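You operate a simulated robot arm through the tools that you are given. There is no shell and no other tool.

The job below is to be done with a simulated robot arm. You get a single attempt, and the scene is never put back.

TASK
Mark a Bar and a Frame side by side on the steel block.
Fine: key on, the Bar first; move the index slide to its third step between the marks; both marks good; key off after.

Only the result counts: the job must be done as asked and must still hold three seconds after the hand-in. Knocking over, shifting, dropping, spilling or breaking anything else fails it.

THE ROBOT
A 6-joint arm with a two-finger parallel gripper, fixed in place. Base frame: the origin is on the floor under the middle of its stand, x ahead of it, y to its left, z up; the work surface is at about z = 760. Units: mm, rad, N and s.
With the tool pointing down near the work surface it reaches from about 580 to 940 mm from the base axis. Its first joint turns from -2.601 to 2.601 rad. Payload 3.43 kg.
The tool frame sits at the grasp point between the pads (the TCP): z along the fingers, y along the line on which they close. The tips reach 34 mm beyond it. Largest opening 128 mm; finger width 24, thickness 12; the body of the gripper, 48 by 130 mm, starts 96 mm behind the TCP.
Orientation is that of the tool frame in the base frame, as a unit quaternion [x, y, z, w]. With the fingers straight down and closing along the base's y, the tool's x points along the base's -x, its y along +y and its z along -z.

THE INTERFACE
- The arm moves only by the tool drive_tool. Its argument "series" is a list of rows, each a list of 2 entries, a list of its own where there are three numbers: the shift along the tool's x, y, z in m, then the turn, a rotation vector about the tool's x, y, z in rad. In form: [[[x, y, z], [ax, ay, az]], ...]. A call has 1 to 20 rows; each row is the pose to reach, as a shift and turn from the pose commanded when the call began, along the tool's axes at that moment. "gripper" is the finger opening in m, from 0 to 0.128, set as the call begins (left out, the last holds). Rows are played at 5 a second. More than 50 mm and 0.15 rad between two rows, or a gripper value outside its range, and nothing of the call is played. A pose out of reach is approached as far as the arm can. The call stops where the force on the tool passes 40 N (or 10 N more than at its start, if that is more) or the arm is blocked; 0.2 s more then pass. Each finger travels about 108 mm/s and halts on what it meets, pressing with about 32 N; the grip force reading is that of the motor and also rises with nothing between the fingers. The clock runs only during rows and for 0.2 s after the last one: add rows that repeat a pose to give the fingers time. The reply holds the time, the measured pose of the TCP, the force on the tool along the base axes, the opening and the grip force, in the units named above and with some noise, with the torque about the TCP (base axes, N m) and any sound that the robot's microphone picked up.
- Cameras (640 x 400 px; columns grow to the right, rows downward): "scene" is fixed at [401.5, 500.1, 1524.5]; the picture's right is [-0.76, -0.65, 0.00], its down [-0.40, 0.47, -0.78] and it looks along [0.51, -0.60, -0.62] (base axes); focal length 336 px, centre (320, 200). "wrist" rides on the gripper at [76, -11, -160] in the tool frame; the picture's right is [0.15, 0.99, 0.00], its down [-0.88, 0.13, -0.46] and it looks along [-0.45, 0.07, 0.89] (tool axes); focal length 234 px, centre (320, 200). There is no depth. A picture from a camera that has moved, and an enlarged one, comes with that camera's place and axes in the base frame and with its lens.
- get_image(camera): a new picture of that camera. The clock stands still meanwhile.
- move_column(by): slides the trunk up (or, below 0, down) by that many mm; the arm rides with it, the base frame stays. It gives what a move gives, with no picture.
- inspect(camera, box): a new picture of the part [left, top, right, bottom] of that camera's present view, enlarged. The clock stands still meanwhile.
- close_job(): hands the job in; it is judged then, once.

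Places have to be worked out from the pictures, the camera data and where the tool is seen. Open the gripper and draw the arm clear of the work before you hand the job in, unless the task says otherwise.

The tools are called after "Emit:" as a command line: name --argument value ..., lists and objects as JSON in quotes. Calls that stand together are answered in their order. drive_tool: Moves the arm, as the interface text tells. Its arguments: {"type":"object","properties":{"series":{"type":"array","items":{"type":"array"}},"gripper":{"type":"number"}},"required":["series"]} The other tools are called the same way: move_column (by) moves the trunk up or down; get_image (camera) takes a picture; inspect (camera, box) takes an enlarged picture of a part of a camera's view; close_job () hands the job in.

At the start:

```text
t: 0.0
eef_pos: [685.4, -162.0, 1148.8]
orientation: [-0.001, 0.999, -0.008, 0.037]
ft_force: [116.1, -29.8, -169.9]
torque: [4.9, 3.12, 2.8]
width: 127.7
finger_force: 0.1
trunk travel left (down, up): [-625.0, 85.0]
```

scene: 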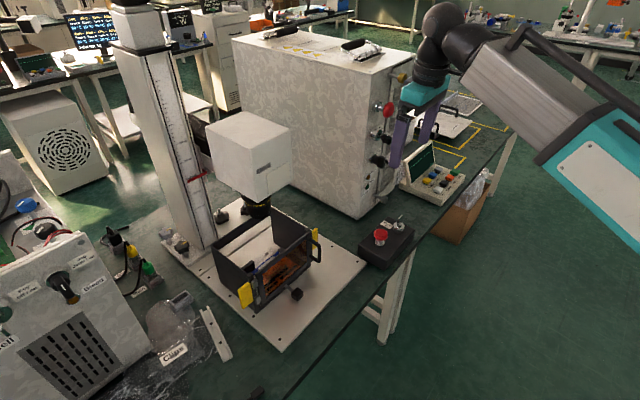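
wrist: 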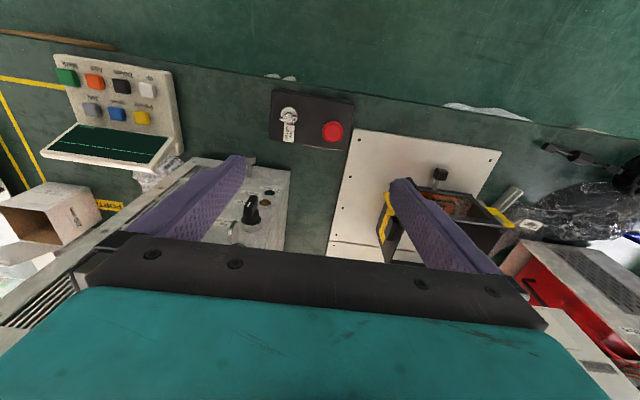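

The pictures show a laser marker: a column with a head, an enclosure on a base plate, a key/e-stop box, a keypad console and a big controller cabinet. I'll enlarge several parts before moving anything.

Emit:
inspect --camera "scene" --box '[340, 100, 520, 280]'

Emit:
inspect --camera "scene" --box '[180, 180, 380, 350]'

Emit:
inspect --camera "wrist" --box '[20, 30, 220, 200]'

Emit:
inspect --camera "wrist" --box '[240, 70, 540, 270]'

Emit:
inspect --camera "scene" --box '[0, 180, 240, 400]'

```text
2.22 times, centred on (430, 190) of scene
camera zoom: at [401.5, 500.1, 1524.5], right [-0.76, -0.65, 0.0], down [-0.4, 0.47, -0.78], along [0.51, -0.6, -0.62], focal length 746 px, centre (76, 222)
```

zoom: 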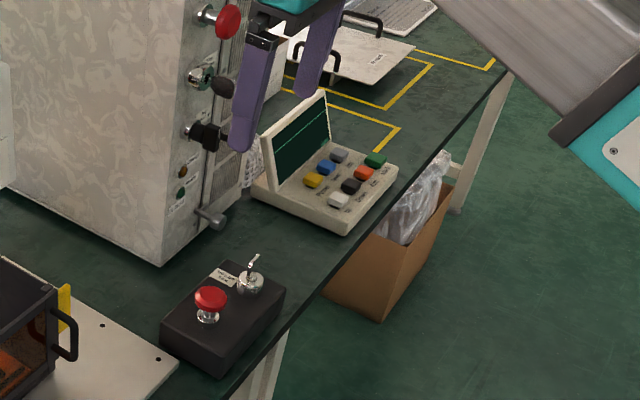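

```text
2.35 times, centred on (280, 265) of scene
camera zoom: at [401.5, 500.1, 1524.5], right [-0.76, -0.65, 0.0], down [-0.4, 0.47, -0.78], along [0.51, -0.6, -0.62], focal length 790 px, centre (414, 47)
```

zoom: 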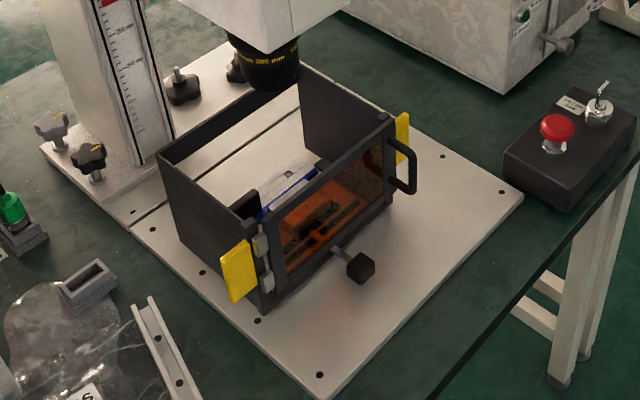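

```text
2.35 times, centred on (120, 115) of wrist
camera zoom: at [595.8, -169.4, 1302.0], right [-0.15, 0.99, -0.03], down [0.84, 0.14, 0.52], along [0.52, 0.05, -0.86], focal length 551 px, centre (791, 400)
```

zoom: 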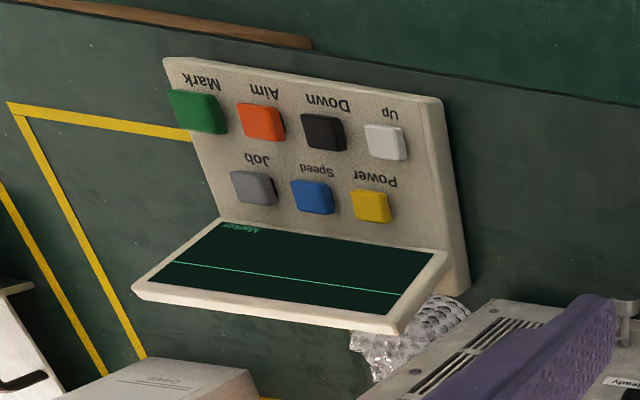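

```text
2.00 times, centred on (390, 170) of wrist
camera zoom: at [595.8, -169.4, 1302.0], right [-0.15, 0.99, -0.03], down [0.84, 0.14, 0.52], along [0.52, 0.05, -0.86], focal length 468 px, centre (180, 260)
```

zoom: 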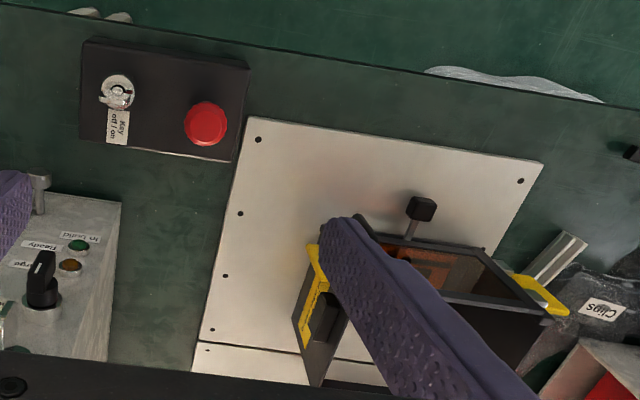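

```text
1.82 times, centred on (120, 290) of scene
camera zoom: at [401.5, 500.1, 1524.5], right [-0.76, -0.65, 0.0], down [-0.4, 0.47, -0.78], along [0.51, -0.6, -0.62], focal length 610 px, centre (684, 36)
```

zoom: 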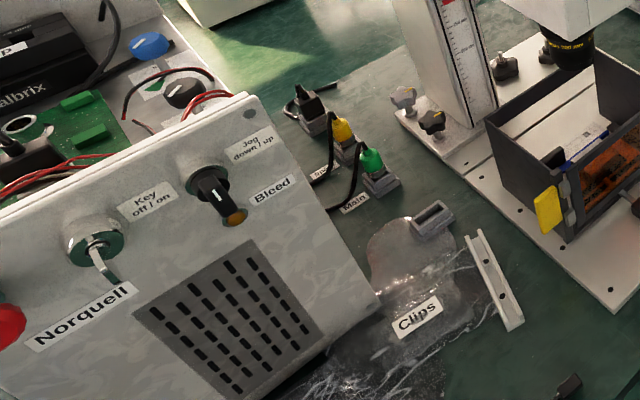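

The start force reading (about 200 N) looks odd although nothing appears to touch the gripper. I'll hold the pose for a moment to see whether the reading settles, and enlarge the cabinet panel and head scale too.

Emit:
drive_tool --series '[[[0, 0, 0], [0, 0, 0]], [[0, 0, 0], [0, 0, 0]]]'

Emit:
inspect --camera "scene" --box '[360, 60, 440, 220]'

Emit:
inspect --camera "scene" --box '[100, 0, 300, 220]'

Emit:
inspect --camera "scene" --box '[230, 10, 430, 110]'

Emit:
inspect --camera "wrist" --box '[0, 150, 300, 280]'

Emit:
inspect --camera "scene" --box '[220, 200, 340, 320]'

```text
t: 0.6
eef_pos: [686.1, -160.9, 1148.0]
orientation: [-0.002, 0.999, -0.008, 0.04]
ft_force: [36.1, -7.3, -51.4]
torque: [1.09, 0.91, 0.62]
width: 128.3
finger_force: 0.1
trunk travel left (down, up): [-625.0, 85.0]
```

```text
2.50 times, centred on (400, 140) of scene
camera zoom: at [401.5, 500.1, 1524.5], right [-0.76, -0.65, 0.0], down [-0.4, 0.47, -0.78], along [0.51, -0.6, -0.62], focal length 840 px, centre (120, 350)
```

zoom: 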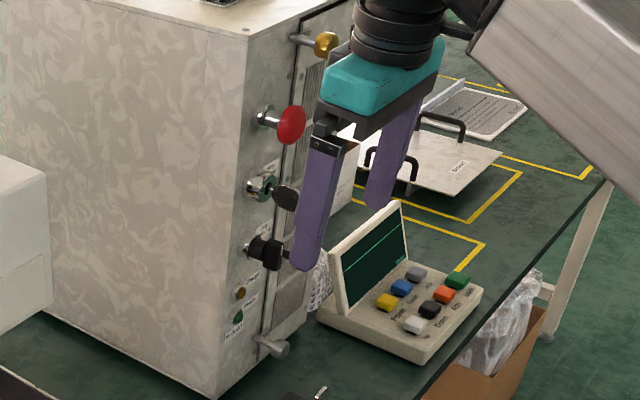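

```text
1.82 times, centred on (200, 110) of scene
camera zoom: at [401.5, 500.1, 1524.5], right [-0.76, -0.65, 0.0], down [-0.4, 0.47, -0.78], along [0.51, -0.6, -0.62], focal length 610 px, centre (538, 364)
```

zoom: 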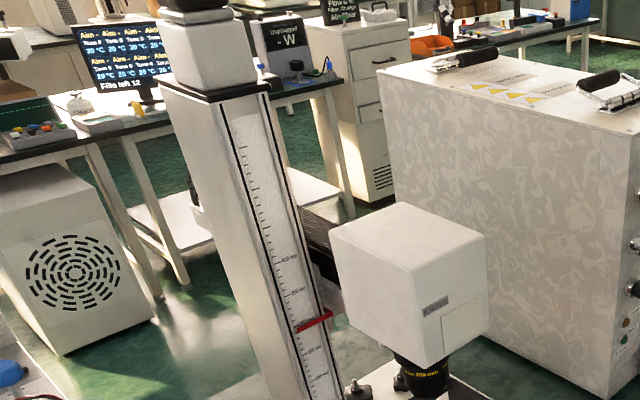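

```text
3.20 times, centred on (330, 60) of scene
camera zoom: at [401.5, 500.1, 1524.5], right [-0.76, -0.65, 0.0], down [-0.4, 0.47, -0.78], along [0.51, -0.6, -0.62], focal length 1074 px, centre (288, 648)
```

zoom: 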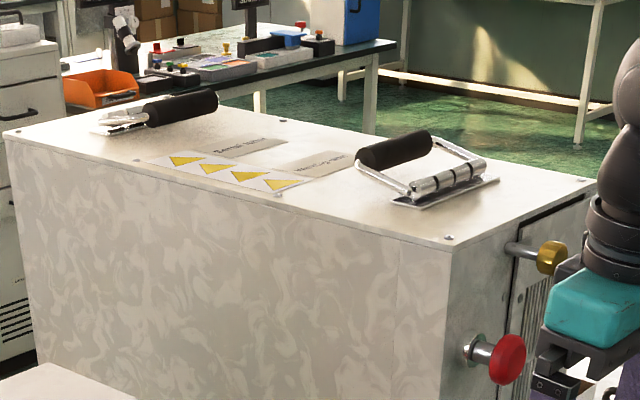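

```text
2.13 times, centred on (150, 215) of wrist
camera zoom: at [596.5, -169.6, 1301.5], right [-0.15, 0.99, -0.03], down [0.84, 0.14, 0.52], along [0.52, 0.05, -0.85], focal length 500 px, centre (683, 168)
```

zoom: 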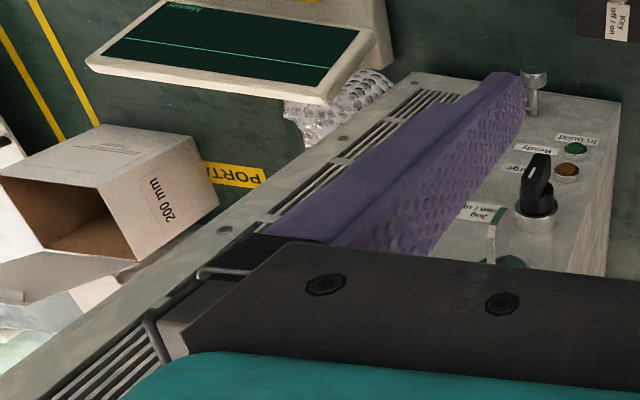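

```text
3.33 times, centred on (280, 260) of scene
camera zoom: at [401.5, 500.1, 1524.5], right [-0.76, -0.65, 0.0], down [-0.4, 0.47, -0.78], along [0.51, -0.6, -0.62], focal length 1119 px, centre (453, 0)
```

zoom: 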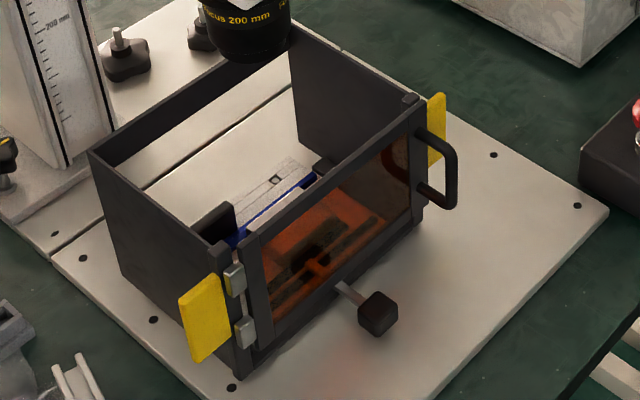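

The force is decaying to normal, so it was a start-up transient. I'll enlarge the sheet on the right of the bench, the column scale and the enclosure to read the labels.

Emit:
inspect --camera "scene" --box '[430, 80, 520, 140]'

Emit:
inspect --camera "scene" --box '[170, 110, 250, 260]'

Emit:
inspect --camera "scene" --box '[240, 220, 310, 280]'

Emit:
inspect --camera "scene" --box '[400, 140, 480, 210]'

```text
6.67 times, centred on (475, 110) of scene
camera zoom: at [401.5, 500.1, 1524.5], right [-0.76, -0.65, 0.0], down [-0.4, 0.47, -0.78], along [0.51, -0.6, -0.62], focal length 2239 px, centre (-713, 800)
```

zoom: 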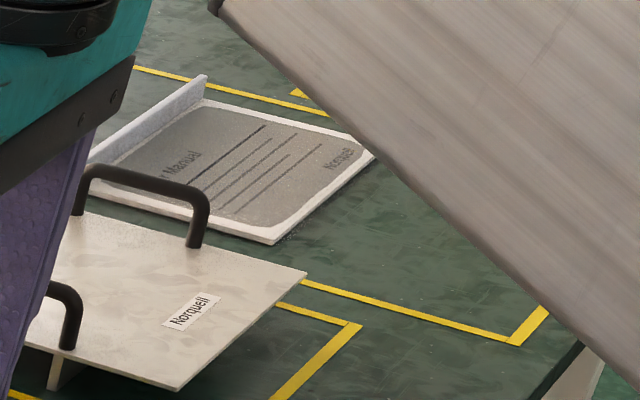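

```text
2.67 times, centred on (210, 185) of scene
camera zoom: at [401.5, 500.1, 1524.5], right [-0.76, -0.65, 0.0], down [-0.4, 0.47, -0.78], along [0.51, -0.6, -0.62], focal length 896 px, centre (613, 240)
```

zoom: 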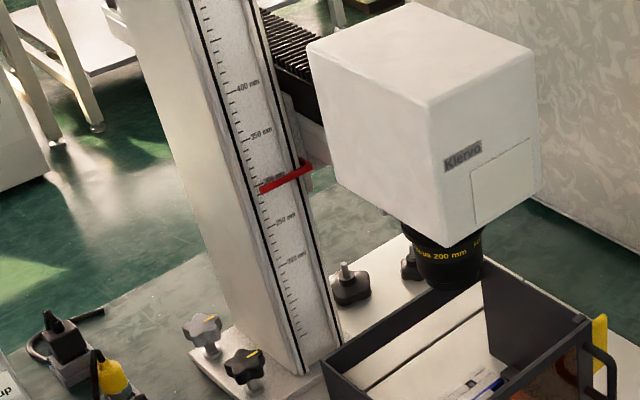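

```text
6.67 times, centred on (275, 250) of scene
camera zoom: at [401.5, 500.1, 1524.5], right [-0.76, -0.65, 0.0], down [-0.4, 0.47, -0.78], along [0.51, -0.6, -0.62], focal length 2239 px, centre (620, -133)
```

zoom: 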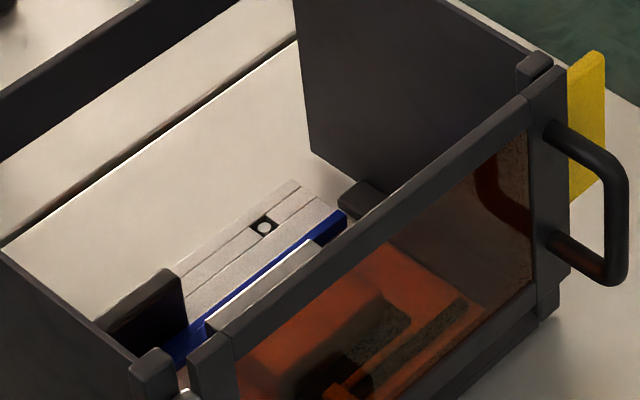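

```text
5.71 times, centred on (440, 175) of scene
camera zoom: at [401.5, 500.1, 1524.5], right [-0.76, -0.65, 0.0], down [-0.4, 0.47, -0.78], along [0.51, -0.6, -0.62], focal length 1919 px, centre (-366, 343)
```

zoom: 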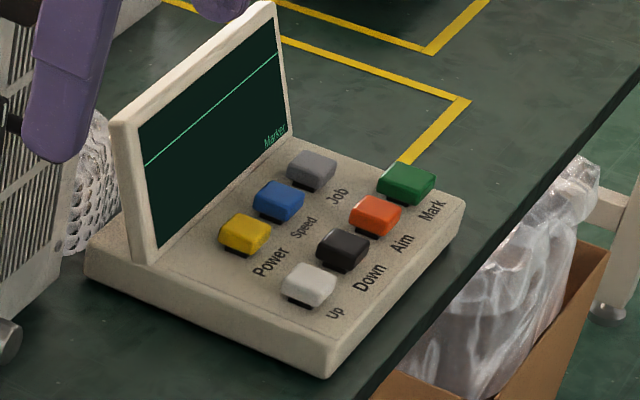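

The column pointer sits near 300 mm and the lens is labelled "Focus 200 mm"; the enclosure holds a slide with something on it. I'll shift the arm left (+y) at the current height so the wrist camera looks into the enclosure.

Emit:
drive_tool --series '[[[0, 0.03, 0], [0, 0, 0]], [[0, 0.06, 0], [0, 0, 0]], [[0, 0.09, 0], [0, 0, 0]], [[0, 0.12, 0], [0, 0, 0]], [[0, 0.15, 0], [0, 0, 0]], [[0, 0.18, 0], [0, 0, 0]], [[0, 0.21, 0], [0, 0, 0]], [[0, 0.24, 0], [0, 0, 0]]]'

Emit:
get_image --camera "wrist"

Emit:
get_image --camera "scene"

```text
t: 0.9
eef_pos: [686.3, -150.2, 1149.4]
orientation: [-0.008, 0.999, -0.012, 0.042]
ft_force: [12.1, 0.0, -16.3]
torque: [-0.09, 0.48, -0.09]
width: 127.7
finger_force: 0.1
trunk travel left (down, up): [-625.0, 85.0]
stopped in row 1: the force on the tool passed its limit at 88 N (the readings are from after the stop); the commanded pose is now the measured one
```

```text
taken
camera wrist: at [597.3, -160.0, 1301.2], right [-0.16, 0.99, -0.03], down [0.84, 0.15, 0.53], along [0.52, 0.06, -0.85], focal length 234 px, centre (320, 200)
```

wrist: 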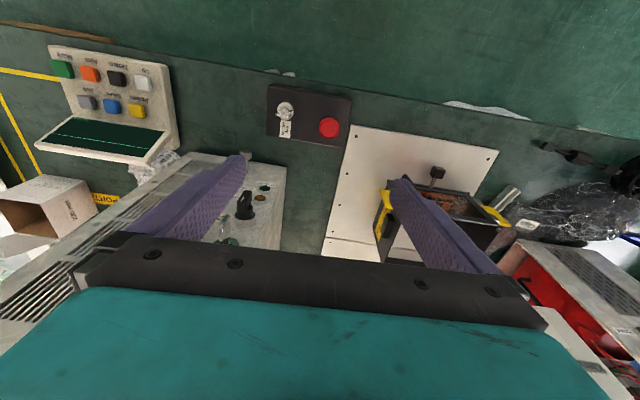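

```text
taken
```

scene: 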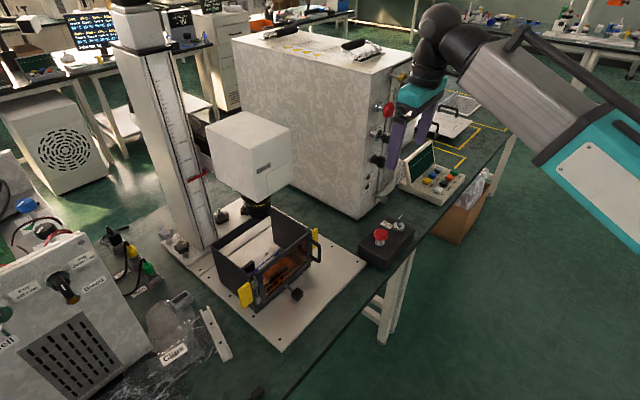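

The stop came from the leftover start-up transient; nothing is touching. I'll let it settle, then move with smaller, ramped steps.

Emit:
drive_tool --series '[[[0, 0, 0], [0, 0, 0]], [[0, 0, 0], [0, 0, 0]], [[0, 0, 0], [0, 0, 0]], [[0, 0.002, 0], [0, 0, 0]], [[0, 0.006, 0], [0, 0, 0]], [[0, 0.012, 0], [0, 0, 0]], [[0, 0.02, 0], [0, 0, 0]], [[0, 0.03, 0], [0, 0, 0]], [[0, 0.042, 0], [0, 0, 0]], [[0, 0.056, 0], [0, 0, 0]], [[0, 0.072, 0], [0, 0, 0]], [[0, 0.09, 0], [0, 0, 0]], [[0, 0.108, 0], [0, 0, 0]], [[0, 0.126, 0], [0, 0, 0]], [[0, 0.144, 0], [0, 0, 0]], [[0, 0.16, 0], [0, 0, 0]], [[0, 0.174, 0], [0, 0, 0]], [[0, 0.186, 0], [0, 0, 0]], [[0, 0.195, 0], [0, 0, 0]], [[0, 0.2, 0], [0, 0, 0]]]'

```text
t: 2.1
eef_pos: [688.1, -150.0, 1149.4]
orientation: [-0.01, 0.999, -0.012, 0.043]
ft_force: [8.2, -2.1, -12.0]
torque: [0.21, 0.34, 0.13]
width: 128.0
finger_force: 0.2
trunk travel left (down, up): [-625.0, 85.0]
stopped in row 5: the force on the tool passed its limit at 42 N (the readings are from after the stop); the commanded pose is now the measured one
```

The force rose again after only a few mm. I'll hold still longer to see what the resting reading is.

Emit:
drive_tool --series '[[[0, 0, 0], [0, 0, 0]], [[0, 0, 0], [0, 0, 0]], [[0, 0, 0], [0, 0, 0]], [[0, 0, 0], [0, 0, 0]], [[0, 0, 0], [0, 0, 0]], [[0, 0, 0], [0, 0, 0]], [[0, 0, 0], [0, 0, 0]], [[0, 0, 0], [0, 0, 0]]]'

Emit:
inspect --camera "scene" --box '[370, 0, 640, 170]'

```text
t: 3.9
eef_pos: [686.0, -148.4, 1148.9]
orientation: [-0.01, 0.999, -0.011, 0.042]
ft_force: [17.0, -4.8, -23.8]
torque: [0.73, 0.45, 0.43]
width: 127.8
finger_force: 0.2
trunk travel left (down, up): [-625.0, 85.0]
```

```text
2.35 times, centred on (505, 85) of scene
camera zoom: at [401.5, 500.1, 1524.5], right [-0.76, -0.65, 0.0], down [-0.4, 0.47, -0.78], along [0.51, -0.6, -0.62], focal length 790 px, centre (-115, 471)
```

zoom: 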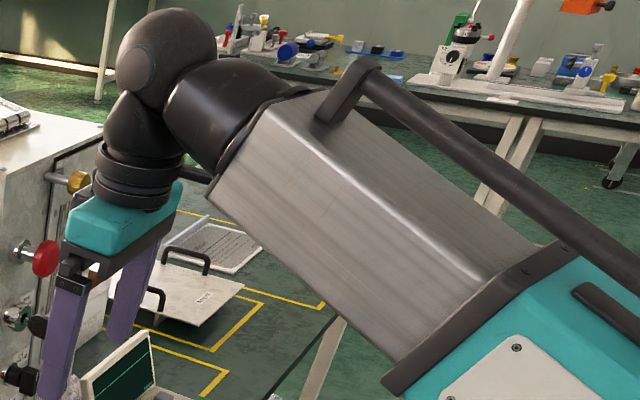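

The force and torque fit a single contact at the wrist camera's mounting, pushed along its viewing direction, so the forearm is leaning on the camera bracket. Lowering the tool should open that angle; I'll move down gently along tool z.

Emit:
drive_tool --series '[[[0, 0, 0.003], [0, 0, 0]], [[0, 0, 0.006], [0, 0, 0]], [[0, 0, 0.01], [0, 0, 0]], [[0, 0, 0.015], [0, 0, 0]], [[0, 0, 0.02], [0, 0, 0]], [[0, 0, 0.026], [0, 0, 0]], [[0, 0, 0.032], [0, 0, 0]], [[0, 0, 0.038], [0, 0, 0]], [[0, 0, 0.044], [0, 0, 0]], [[0, 0, 0.05], [0, 0, 0]]]'

```text
t: 6.1
eef_pos: [692.2, -149.4, 1098.5]
orientation: [-0.01, 0.999, -0.011, 0.042]
ft_force: [0.1, -0.6, -0.1]
torque: [-0.01, -0.02, 0.01]
width: 128.1
finger_force: 0.1
trunk travel left (down, up): [-625.0, 85.0]
```

The contact is gone (force about 0). Now I'll move left with ramped steps toward the enclosure.

Emit:
drive_tool --series '[[[0, 0.005, 0], [0, 0, 0]], [[0, 0.015, 0], [0, 0, 0]], [[0, 0.03, 0], [0, 0, 0]], [[0, 0.05, 0], [0, 0, 0]], [[0, 0.07, 0], [0, 0, 0]], [[0, 0.09, 0], [0, 0, 0]], [[0, 0.11, 0], [0, 0, 0]], [[0, 0.13, 0], [0, 0, 0]], [[0, 0.15, 0], [0, 0, 0]], [[0, 0.17, 0], [0, 0, 0]], [[0, 0.19, 0], [0, 0, 0]], [[0, 0.21, 0], [0, 0, 0]], [[0, 0.225, 0], [0, 0, 0]], [[0, 0.235, 0], [0, 0, 0]], [[0, 0.24, 0], [0, 0, 0]]]'

Emit:
get_image --camera "wrist"

Emit:
get_image --camera "scene"

```text
t: 9.3
eef_pos: [687.9, 90.3, 1093.5]
orientation: [-0.008, 0.999, -0.01, 0.043]
ft_force: [-0.9, 0.1, -0.1]
torque: [-0.03, 0.02, -0.02]
width: 127.9
finger_force: 0.1
trunk travel left (down, up): [-625.0, 85.0]
```

```text
taken
camera wrist: at [597.1, 81.4, 1245.6], right [-0.16, 0.99, -0.04], down [0.84, 0.16, 0.52], along [0.52, 0.06, -0.85], focal length 234 px, centre (320, 200)
```

wrist: 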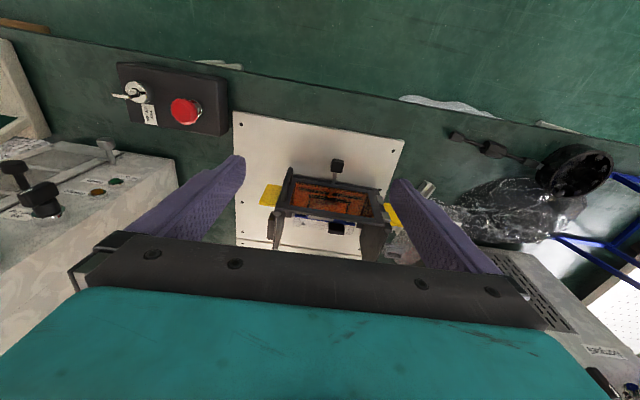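

```text
taken
```

scene: 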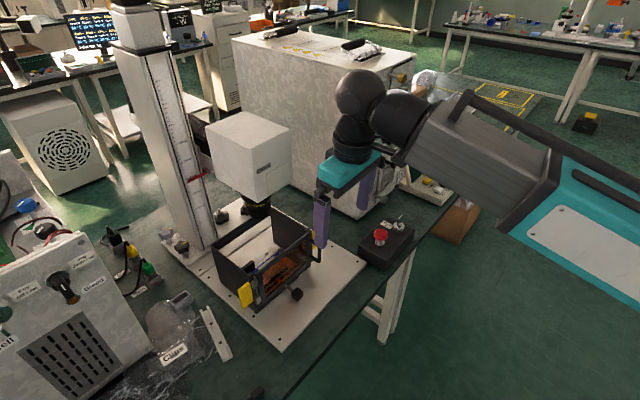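

Now the wrist camera sees into the enclosure between the fingers. I'll enlarge that area and the key box.

Emit:
inspect --camera "wrist" --box '[225, 100, 425, 260]'

Emit:
inspect --camera "wrist" --box '[100, 50, 240, 150]'

Emit:
inspect --camera "wrist" --box '[270, 150, 390, 250]'

```text
2.50 times, centred on (325, 180) of wrist
camera zoom: at [597.1, 81.4, 1245.6], right [-0.16, 0.99, -0.04], down [0.84, 0.16, 0.52], along [0.52, 0.06, -0.85], focal length 585 px, centre (308, 250)
```

zoom: 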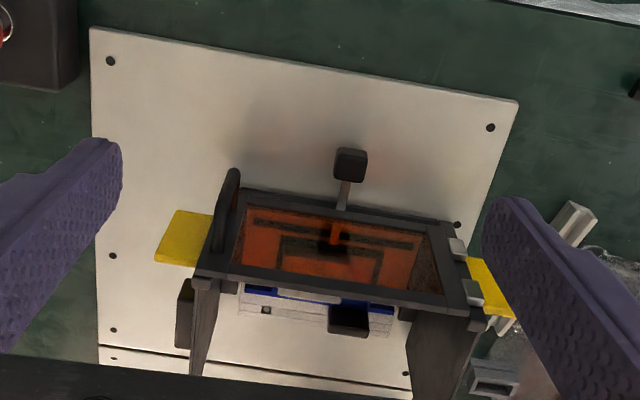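

```text
4.00 times, centred on (170, 100) of wrist
camera zoom: at [597.1, 81.4, 1245.6], right [-0.16, 0.99, -0.04], down [0.84, 0.16, 0.52], along [0.52, 0.06, -0.85], focal length 937 px, centre (920, 600)
```

zoom: 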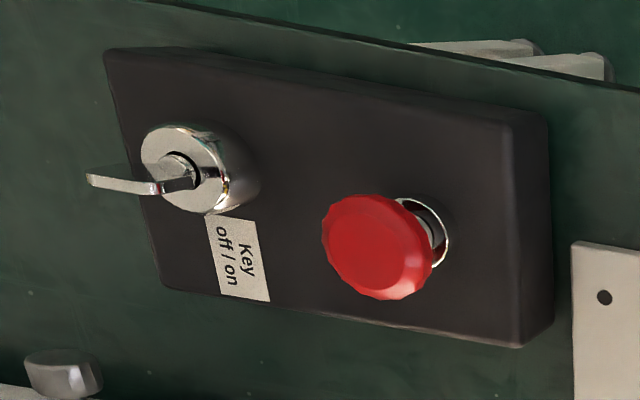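

```text
4.00 times, centred on (330, 200) of wrist
camera zoom: at [597.1, 81.4, 1245.6], right [-0.16, 0.99, -0.04], down [0.84, 0.16, 0.52], along [0.52, 0.06, -0.85], focal length 937 px, centre (280, 200)
```

zoom: 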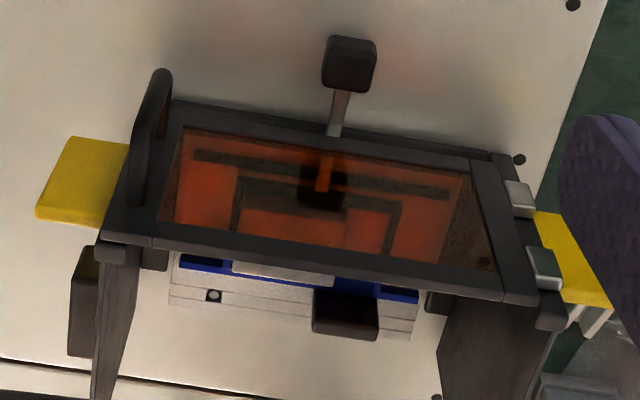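

I estimate the enclosure at x 838–986, y 35–240, top z about 920; the slide knob is near [792, 136, 790]. I'll zoom in harder on the interior, the scale and the slide knob from both cameras.

Emit:
inspect --camera "scene" --box '[255, 235, 315, 275]'

Emit:
inspect --camera "wrist" --box '[280, 160, 380, 225]'

Emit:
inspect --camera "scene" --box '[180, 150, 220, 230]'

Emit:
inspect --camera "scene" --box '[240, 255, 310, 310]'

```text
10.00 times, centred on (285, 255) of scene
camera zoom: at [401.5, 500.1, 1524.5], right [-0.76, -0.65, 0.0], down [-0.4, 0.47, -0.78], along [0.51, -0.6, -0.62], focal length 3358 px, centre (670, -350)
```

zoom: 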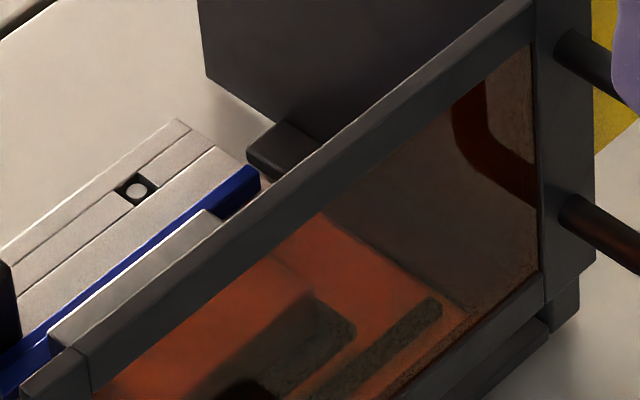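

```text
6.15 times, centred on (330, 192) of wrist
camera zoom: at [597.1, 81.4, 1245.6], right [-0.16, 0.99, -0.04], down [0.84, 0.16, 0.52], along [0.52, 0.06, -0.85], focal length 1441 px, centre (258, 246)
```

zoom: 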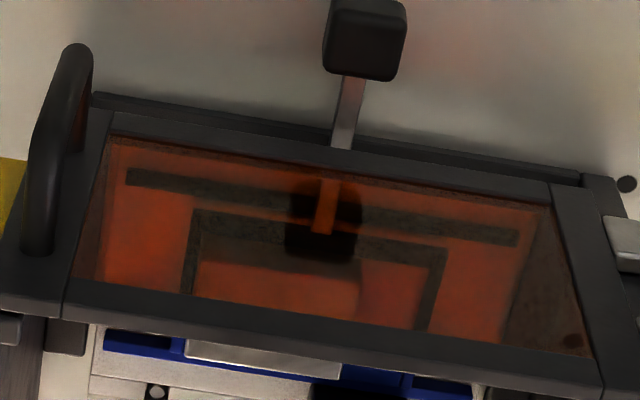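

```text
5.00 times, centred on (200, 190) of scene
camera zoom: at [401.5, 500.1, 1524.5], right [-0.76, -0.65, 0.0], down [-0.4, 0.47, -0.78], along [0.51, -0.6, -0.62], focal length 1679 px, centre (920, 250)
```

zoom: 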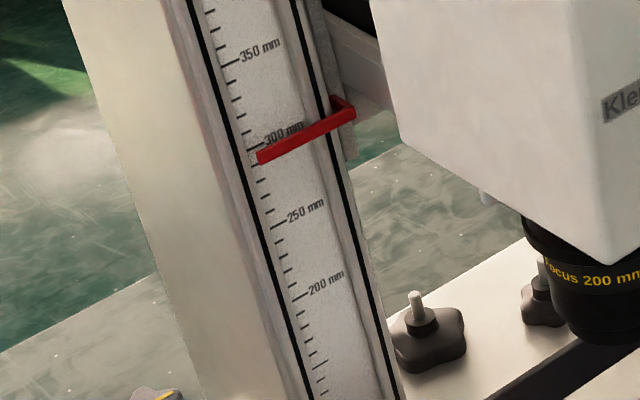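

```text
7.27 times, centred on (275, 282) of scene
camera zoom: at [401.5, 500.1, 1524.5], right [-0.76, -0.65, 0.0], down [-0.4, 0.47, -0.78], along [0.51, -0.6, -0.62], focal length 2442 px, centre (647, -400)
```

zoom: 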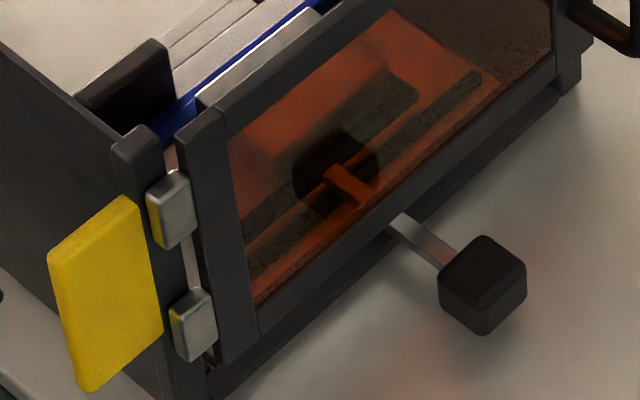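

The pointer reads near 295 mm (with parallax), and a block sits on a blue vise behind the door. Next I'll move over toward the key box to get a close view, straightening the tool on the way.

Emit:
drive_tool --series '[[[0.002, -0.005, 0.002], [0, 0.01, 0]], [[0.005, -0.02, 0.008], [-0.002, 0.02, 0.002]], [[0.01, -0.045, 0.016], [-0.004, 0.03, 0.004]], [[0.016, -0.07, 0.026], [-0.006, 0.04, 0.006]], [[0.022, -0.095, 0.036], [-0.008, 0.05, 0.008]], [[0.028, -0.12, 0.046], [-0.01, 0.06, 0.01]], [[0.034, -0.145, 0.056], [-0.012, 0.07, 0.011]], [[0.04, -0.17, 0.066], [-0.014, 0.075, 0.012]], [[0.046, -0.195, 0.076], [-0.016, 0.08, 0.013]], [[0.052, -0.22, 0.086], [-0.018, 0.083, 0.014]], [[0.058, -0.245, 0.096], [-0.02, 0.086, 0.015]], [[0.064, -0.27, 0.106], [-0.02, 0.086, 0.015]], [[0.07, -0.295, 0.114], [-0.02, 0.086, 0.015]], [[0.076, -0.315, 0.12], [-0.02, 0.086, 0.015]], [[0.079, -0.325, 0.125], [-0.02, 0.086, 0.015]], [[0.079, -0.33, 0.127], [-0.02, 0.086, 0.015]]]'

Emit:
get_image --camera "wrist"

```text
t: 12.7
eef_pos: [625.5, -244.4, 967.2]
orientation: [-0.002, 1.0, -0.001, -0.001]
ft_force: [-0.5, -0.6, 0.3]
torque: [0.01, -0.02, 0.0]
width: 128.1
finger_force: 0.1
trunk travel left (down, up): [-625.0, 85.0]
```

```text
taken
camera wrist: at [548.3, -254.6, 1126.6], right [-0.15, 0.99, 0.0], down [0.88, 0.14, 0.45], along [0.45, 0.07, -0.89], focal length 234 px, centre (320, 200)
```

wrist: 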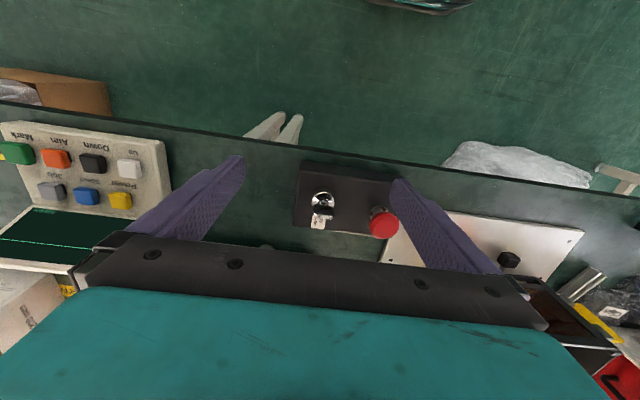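

Emit:
inspect --camera "wrist" --box '[285, 155, 415, 245]'

Emit:
inspect --camera "wrist" --box '[0, 110, 180, 270]'

```text
4.44 times, centred on (350, 200) of wrist
camera zoom: at [548.3, -254.6, 1126.6], right [-0.15, 0.99, 0.0], down [0.88, 0.14, 0.45], along [0.45, 0.07, -0.89], focal length 1041 px, centre (187, 200)
```

zoom: 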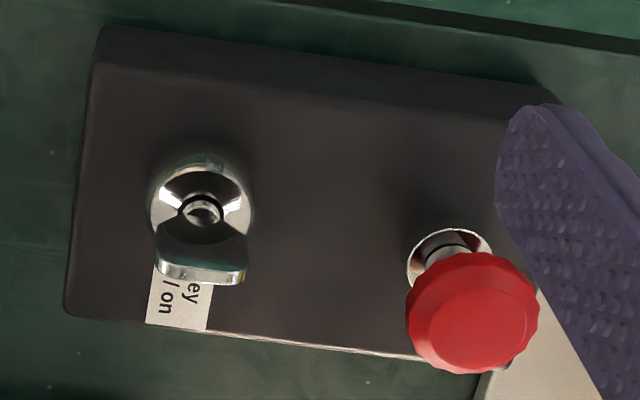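

```text
2.50 times, centred on (90, 190) of wrist
camera zoom: at [548.3, -254.6, 1126.6], right [-0.15, 0.99, 0.0], down [0.88, 0.14, 0.45], along [0.45, 0.07, -0.89], focal length 585 px, centre (895, 225)
```

zoom: 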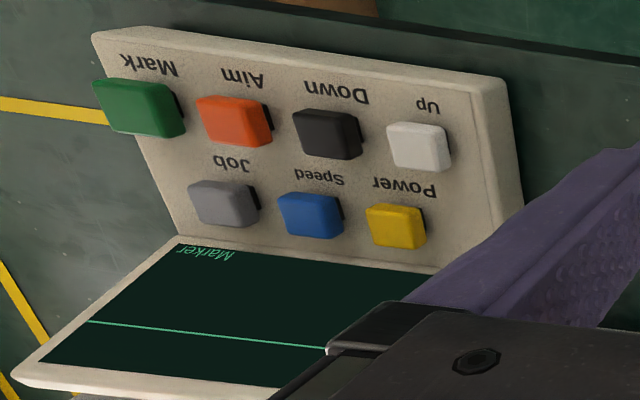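

The key's flat bow stands upright in the y–z plane; triangulating both views puts its top at [697, -228, 878] and the lock ring at z about 835. I'll turn the tool by -90° so the fingers close along x and position above the key.

Emit:
drive_tool --series '[[[-0.003, 0.001, 0], [0, 0, -0.07]], [[-0.009, 0.003, 0], [0, 0, -0.2]], [[-0.016, 0.005, 0], [0, 0, -0.34]], [[-0.023, 0.007, 0], [0, 0, -0.48]], [[-0.03, 0.009, 0], [0, 0, -0.62]], [[-0.037, 0.011, 0], [0, 0, -0.76]], [[-0.044, 0.013, 0], [0, 0, -0.9]], [[-0.051, 0.014, 0], [0, 0, -1.04]], [[-0.058, 0.015, 0], [0, 0, -1.18]], [[-0.064, 0.016, 0], [0, 0, -1.32]], [[-0.069, 0.017, 0], [0, 0, -1.45]], [[-0.072, 0.017, 0], [0, 0, -1.54]], [[-0.072, 0.017, 0], [0, 0, -1.571]], [[-0.072, 0.017, 0], [0, 0, -1.571]]]'

Emit:
get_image --camera "wrist"

Emit:
get_image --camera "scene"

```text
t: 15.7
eef_pos: [695.8, -225.3, 967.5]
orientation: [0.709, -0.705, 0.0, 0.001]
ft_force: [-0.6, 0.7, 0.0]
torque: [-0.01, 0.01, 0.02]
width: 128.0
finger_force: 0.1
trunk travel left (down, up): [-625.0, 85.0]
```

```text
taken
camera wrist: at [707.1, -300.9, 1126.6], right [-0.99, -0.15, 0.0], down [-0.13, 0.88, 0.45], along [-0.07, 0.45, -0.89], focal length 234 px, centre (320, 200)
```

wrist: 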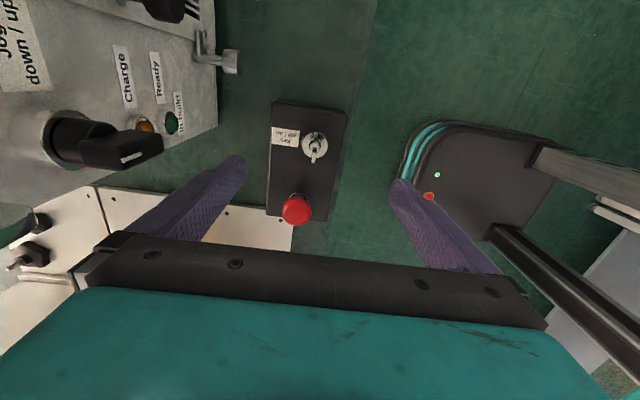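

```text
taken
```

scene: 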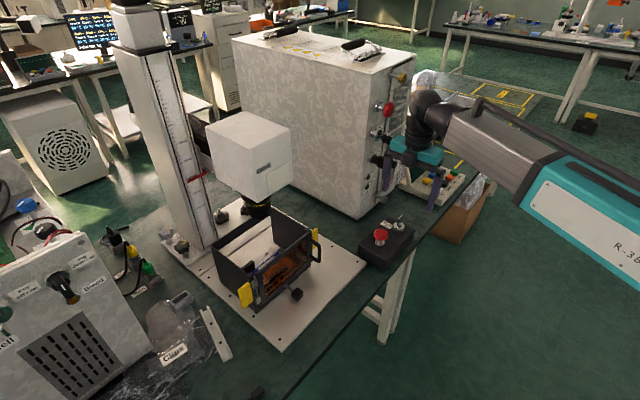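

The key is visible between the fingers. I'll enlarge it to check its heading and position.

Emit:
inspect --camera "wrist" --box '[260, 90, 360, 240]'

Emit:
inspect --camera "wrist" --box '[0, 0, 240, 180]'

Emit:
inspect --camera "scene" --box '[370, 200, 430, 260]'

```text
2.67 times, centred on (310, 165) of wrist
camera zoom: at [707.1, -300.9, 1126.6], right [-0.99, -0.15, 0.0], down [-0.13, 0.88, 0.45], along [-0.07, 0.45, -0.89], focal length 624 px, centre (347, 293)
```

zoom: 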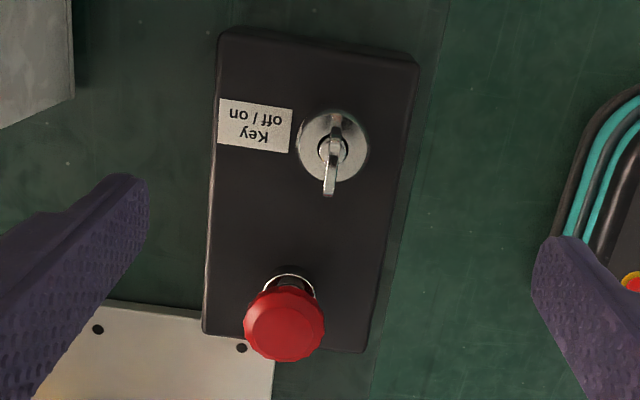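

```text
2.22 times, centred on (120, 90) of wrist
camera zoom: at [707.1, -300.9, 1126.6], right [-0.99, -0.15, 0.0], down [-0.13, 0.88, 0.45], along [-0.07, 0.45, -0.89], focal length 520 px, centre (764, 444)
```

zoom: 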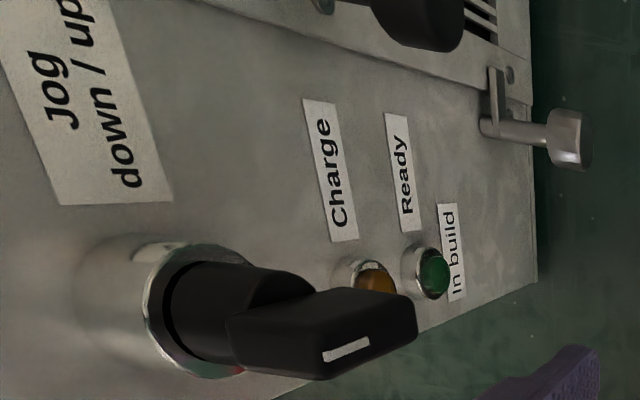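

```text
6.67 times, centred on (400, 230) of scene
camera zoom: at [401.5, 500.1, 1524.5], right [-0.76, -0.65, 0.0], down [-0.4, 0.47, -0.78], along [0.51, -0.6, -0.62], focal length 2239 px, centre (-213, 0)
```

zoom: 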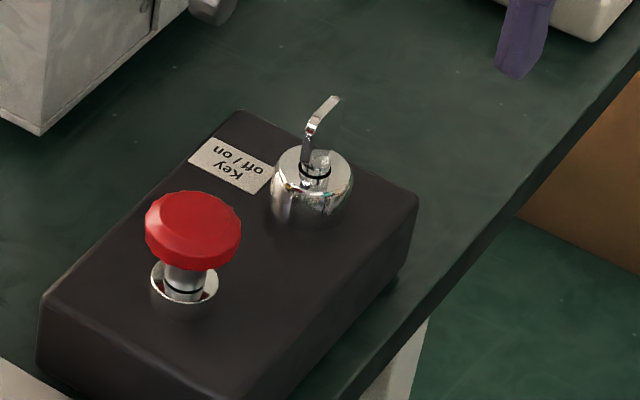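

The label's reading direction puts "on" toward +x, so clockwise should be on; the key axis is near [701, -227], top z about 870. I'll narrow the fingers to 50 mm, shift slightly and descend so the tips straddle the bow.

Emit:
drive_tool --series '[[[0.0005, -0.001, 0.003], [0, 0, 0]], [[0.001, -0.003, 0.01], [0, 0, 0]], [[0.0017, -0.0052, 0.02], [0, 0, 0]], [[0.0017, -0.0052, 0.03], [0, 0, 0]], [[0.0017, -0.0052, 0.04], [0, 0, 0]], [[0.0017, -0.0052, 0.048], [0, 0, 0]], [[0.0017, -0.0052, 0.052], [0, 0, 0]], [[0.0017, -0.0052, 0.054], [0, 0, 0]]]' --gripper 0.05

Emit:
get_image --camera "wrist"

Emit:
inspect --camera "scene" --box '[350, 140, 450, 260]'

```text
t: 17.5
eef_pos: [701.0, -229.4, 913.2]
orientation: [0.709, -0.705, 0.001, 0.001]
ft_force: [-0.3, 0.3, 0.2]
torque: [0.04, -0.01, 0.03]
width: 50.0
finger_force: 0.1
trunk travel left (down, up): [-625.0, 85.0]
```

```text
taken
camera wrist: at [711.7, -303.1, 1071.9], right [-0.99, -0.15, 0.0], down [-0.13, 0.88, 0.45], along [-0.07, 0.45, -0.89], focal length 234 px, centre (320, 200)
```

wrist: 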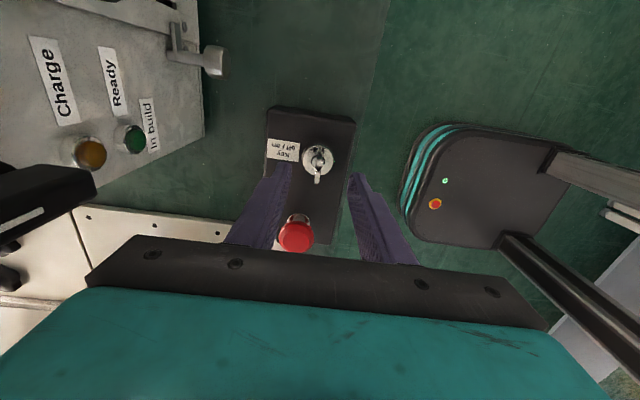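

```text
3.33 times, centred on (400, 200) of scene
camera zoom: at [401.5, 500.1, 1524.5], right [-0.76, -0.65, 0.0], down [-0.4, 0.47, -0.78], along [0.51, -0.6, -0.62], focal length 1119 px, centre (53, 200)
```

zoom: 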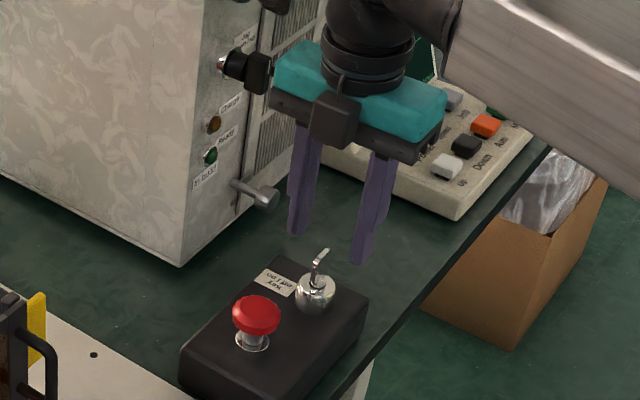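

The knob on the cabinet clears the gripper body by about 35 mm. I'll check the centring of the key between the fingers in an enlargement.

Emit:
inspect --camera "wrist" --box '[240, 120, 400, 240]'

```text
3.33 times, centred on (320, 180) of wrist
camera zoom: at [711.7, -303.1, 1071.9], right [-0.99, -0.15, 0.0], down [-0.13, 0.88, 0.45], along [-0.07, 0.45, -0.89], focal length 781 px, centre (320, 267)
```

zoom: 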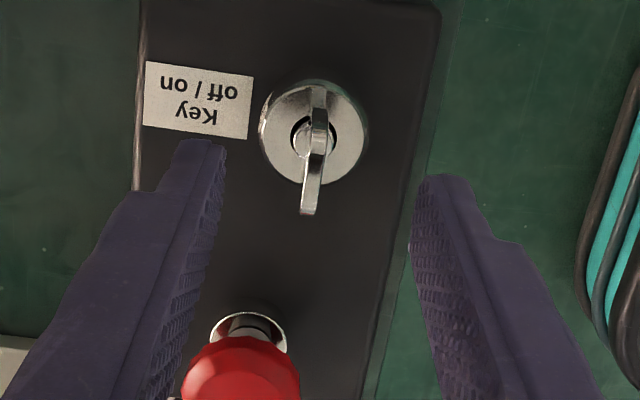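

Key axis reads [701.5, -226]; the fingers straddle it well. I'll shift 3 mm in +y, descend 41 mm, and then close gently on the bow.

Emit:
drive_tool --series '[[[-0.001, 0, 0.003], [0, 0, 0]], [[-0.002, 0, 0.009], [0, 0, 0]], [[-0.003, 0, 0.016], [0, 0, 0]], [[-0.003, 0, 0.023], [0, 0, 0]], [[-0.003, 0, 0.03], [0, 0, 0]], [[-0.003, 0, 0.036], [0, 0, 0]], [[-0.003, 0, 0.04], [0, 0, 0]], [[-0.003, 0, 0.041], [0, 0, 0]]]'

Emit:
inspect --camera "wrist" --box '[240, 120, 400, 240]'

Emit:
inspect --camera "scene" --box '[350, 180, 450, 260]'

```text
t: 19.3
eef_pos: [702.1, -226.0, 873.1]
orientation: [0.709, -0.705, 0.001, 0.002]
ft_force: [-0.1, 0.4, -0.9]
torque: [-0.01, 0.02, 0.0]
width: 50.2
finger_force: 0.0
trunk travel left (down, up): [-625.0, 85.0]
```

```text
3.33 times, centred on (320, 180) of wrist
camera zoom: at [712.3, -300.2, 1031.6], right [-0.99, -0.15, 0.0], down [-0.13, 0.88, 0.45], along [-0.07, 0.45, -0.89], focal length 781 px, centre (320, 267)
```

zoom: 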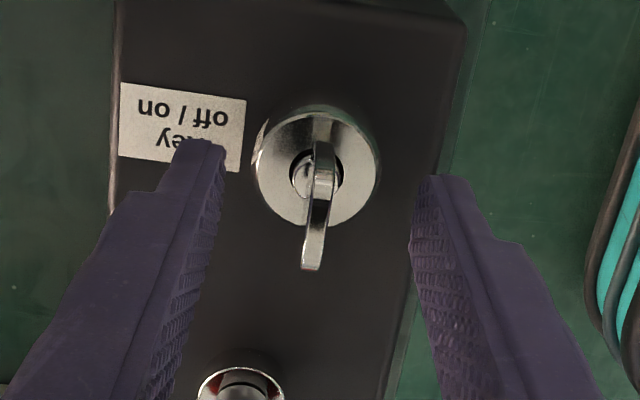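

```text
5.00 times, centred on (400, 220) of scene
camera zoom: at [401.5, 500.1, 1524.5], right [-0.76, -0.65, 0.0], down [-0.4, 0.47, -0.78], along [0.51, -0.6, -0.62], focal length 1679 px, centre (-80, 100)
```

zoom: 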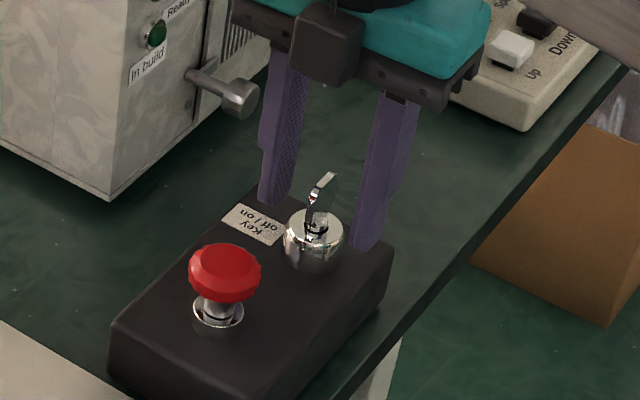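

The tips straddle the bow at z about 839, above the lock ring. I'll close the fingers on the bow.

Emit:
drive_tool --series '[[[0, 0, 0], [0, 0, 0]], [[0, 0, 0], [0, 0, 0]], [[0, 0, 0], [0, 0, 0]], [[0, 0, 0], [0, 0, 0]]]' --gripper 0.0

Emit:
inspect --camera "wrist" --box '[240, 120, 400, 240]'

```text
t: 20.3
eef_pos: [703.5, -225.4, 872.3]
orientation: [0.709, -0.705, 0.002, 0.001]
ft_force: [10.1, 0.5, 2.6]
torque: [0.09, -0.23, -0.16]
width: 5.9
finger_force: 31.9
trunk travel left (down, up): [-625.0, 85.0]
```

```text
3.33 times, centred on (320, 180) of wrist
camera zoom: at [713.3, -300.2, 1031.7], right [-0.99, -0.15, 0.0], down [-0.13, 0.88, 0.45], along [-0.07, 0.45, -0.89], focal length 781 px, centre (320, 267)
```

zoom: 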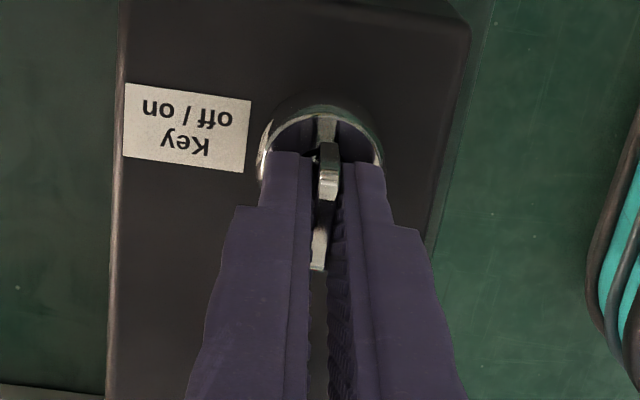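

The bow is gripped (5.9 mm) with a small 10 N side load. I'll recentre by 1.5 mm and start turning clockwise about 45° first.

Emit:
drive_tool --series '[[[0, -0.0008, 0], [0, 0, 0]], [[0, -0.0015, 0], [0, 0, 0]], [[0, -0.0015, 0], [0, 0, 0.08]], [[0, -0.0015, 0], [0, 0, 0.16]], [[0, -0.0015, 0], [0, 0, 0.24]], [[0, -0.0015, 0], [0, 0, 0.32]], [[0, -0.0015, 0], [0, 0, 0.4]], [[0, -0.0015, 0], [0, 0, 0.48]], [[0, -0.0015, 0], [0, 0, 0.56]], [[0, -0.0015, 0], [0, 0, 0.64]], [[0, -0.0015, 0], [0, 0, 0.72]], [[0, -0.0015, 0], [0, 0, 0.785]]]'

Emit:
inspect --camera "wrist" --box '[240, 120, 400, 240]'

```text
t: 22.9
eef_pos: [703.3, -226.1, 872.4]
orientation: [-0.385, 0.923, -0.001, -0.002]
ft_force: [11.1, -8.8, 5.1]
torque: [-0.11, -0.09, 0.04]
width: 5.7
finger_force: 32.6
trunk travel left (down, up): [-625.0, 85.0]
```

```text
3.33 times, centred on (320, 180) of wrist
camera zoom: at [656.9, -286.6, 1031.7], right [-0.8, 0.59, 0.0], down [0.53, 0.72, 0.45], along [0.27, 0.36, -0.89], focal length 781 px, centre (320, 267)
```

zoom: 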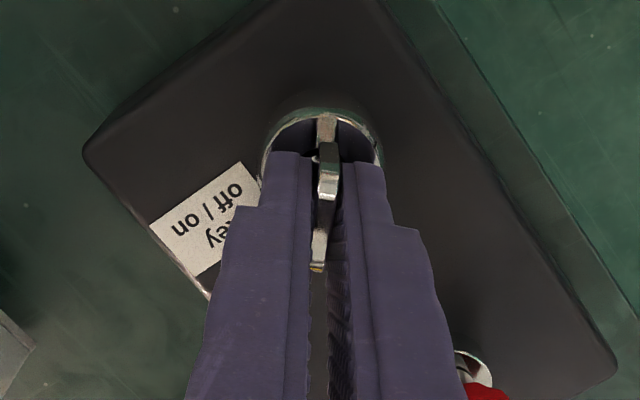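

The key turns with the gripper and no stop is felt. I'll continue to 90° total, then look at the console screen.

Emit:
drive_tool --series '[[[0, 0, 0], [0, 0, 0.08]], [[0, 0, 0], [0, 0, 0.16]], [[0, 0, 0], [0, 0, 0.24]], [[0, 0, 0], [0, 0, 0.32]], [[0, 0, 0], [0, 0, 0.4]], [[0, 0, 0], [0, 0, 0.48]], [[0, 0, 0], [0, 0, 0.56]], [[0, 0, 0], [0, 0, 0.64]], [[0, 0, 0], [0, 0, 0.72]], [[0, 0, 0], [0, 0, 0.785]]]'

Emit:
inspect --camera "wrist" --box '[240, 120, 400, 240]'

Emit:
inspect --camera "scene" --box '[400, 130, 480, 210]'

Emit:
get_image --camera "wrist"

```text
t: 25.1
eef_pos: [703.6, -226.8, 872.3]
orientation: [-0.002, 1.0, -0.001, -0.003]
ft_force: [1.2, -7.7, -0.2]
torque: [-0.1, 0.17, 0.8]
width: 15.4
finger_force: 32.3
trunk travel left (down, up): [-625.0, 85.0]
```

```text
3.33 times, centred on (320, 180) of wrist
camera zoom: at [626.3, -236.7, 1031.6], right [-0.15, 0.99, 0.0], down [0.88, 0.13, 0.45], along [0.45, 0.07, -0.89], focal length 781 px, centre (320, 267)
```

zoom: 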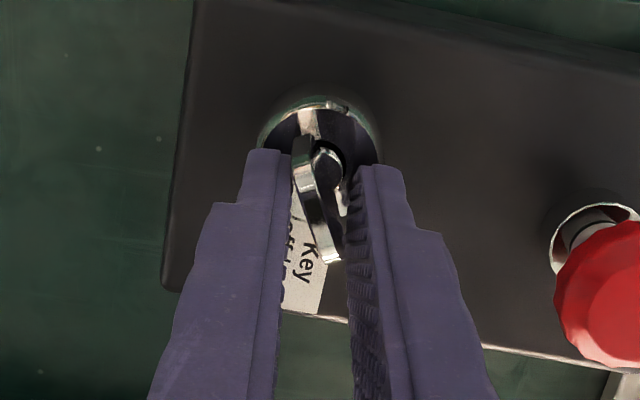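

```text
5.00 times, centred on (440, 170) of scene
camera zoom: at [401.5, 500.1, 1524.5], right [-0.76, -0.65, 0.0], down [-0.4, 0.47, -0.78], along [0.51, -0.6, -0.62], focal length 1679 px, centre (-280, 350)
```

zoom: 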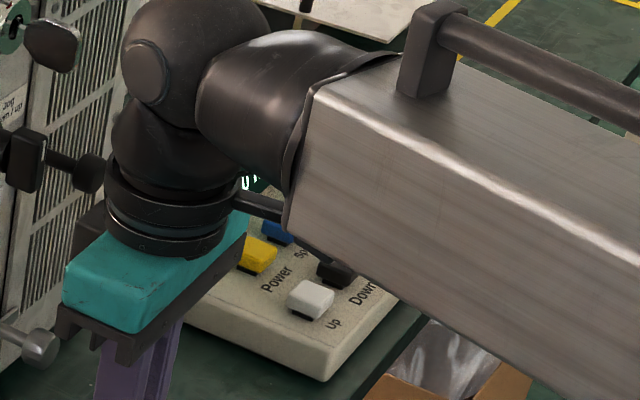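

```text
taken
camera wrist: at [626.3, -236.7, 1031.6], right [-0.15, 0.99, 0.0], down [0.88, 0.13, 0.45], along [0.45, 0.07, -0.89], focal length 234 px, centre (320, 200)
```

wrist: 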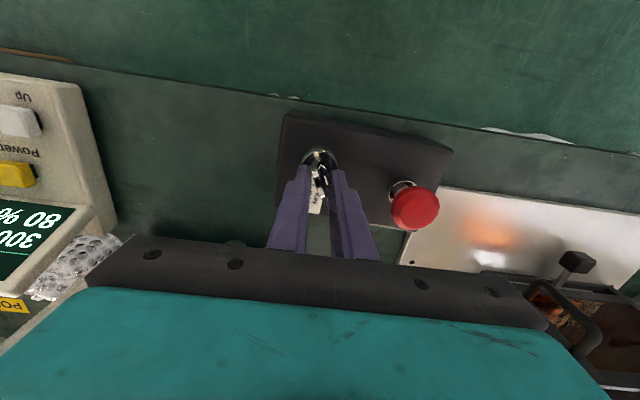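

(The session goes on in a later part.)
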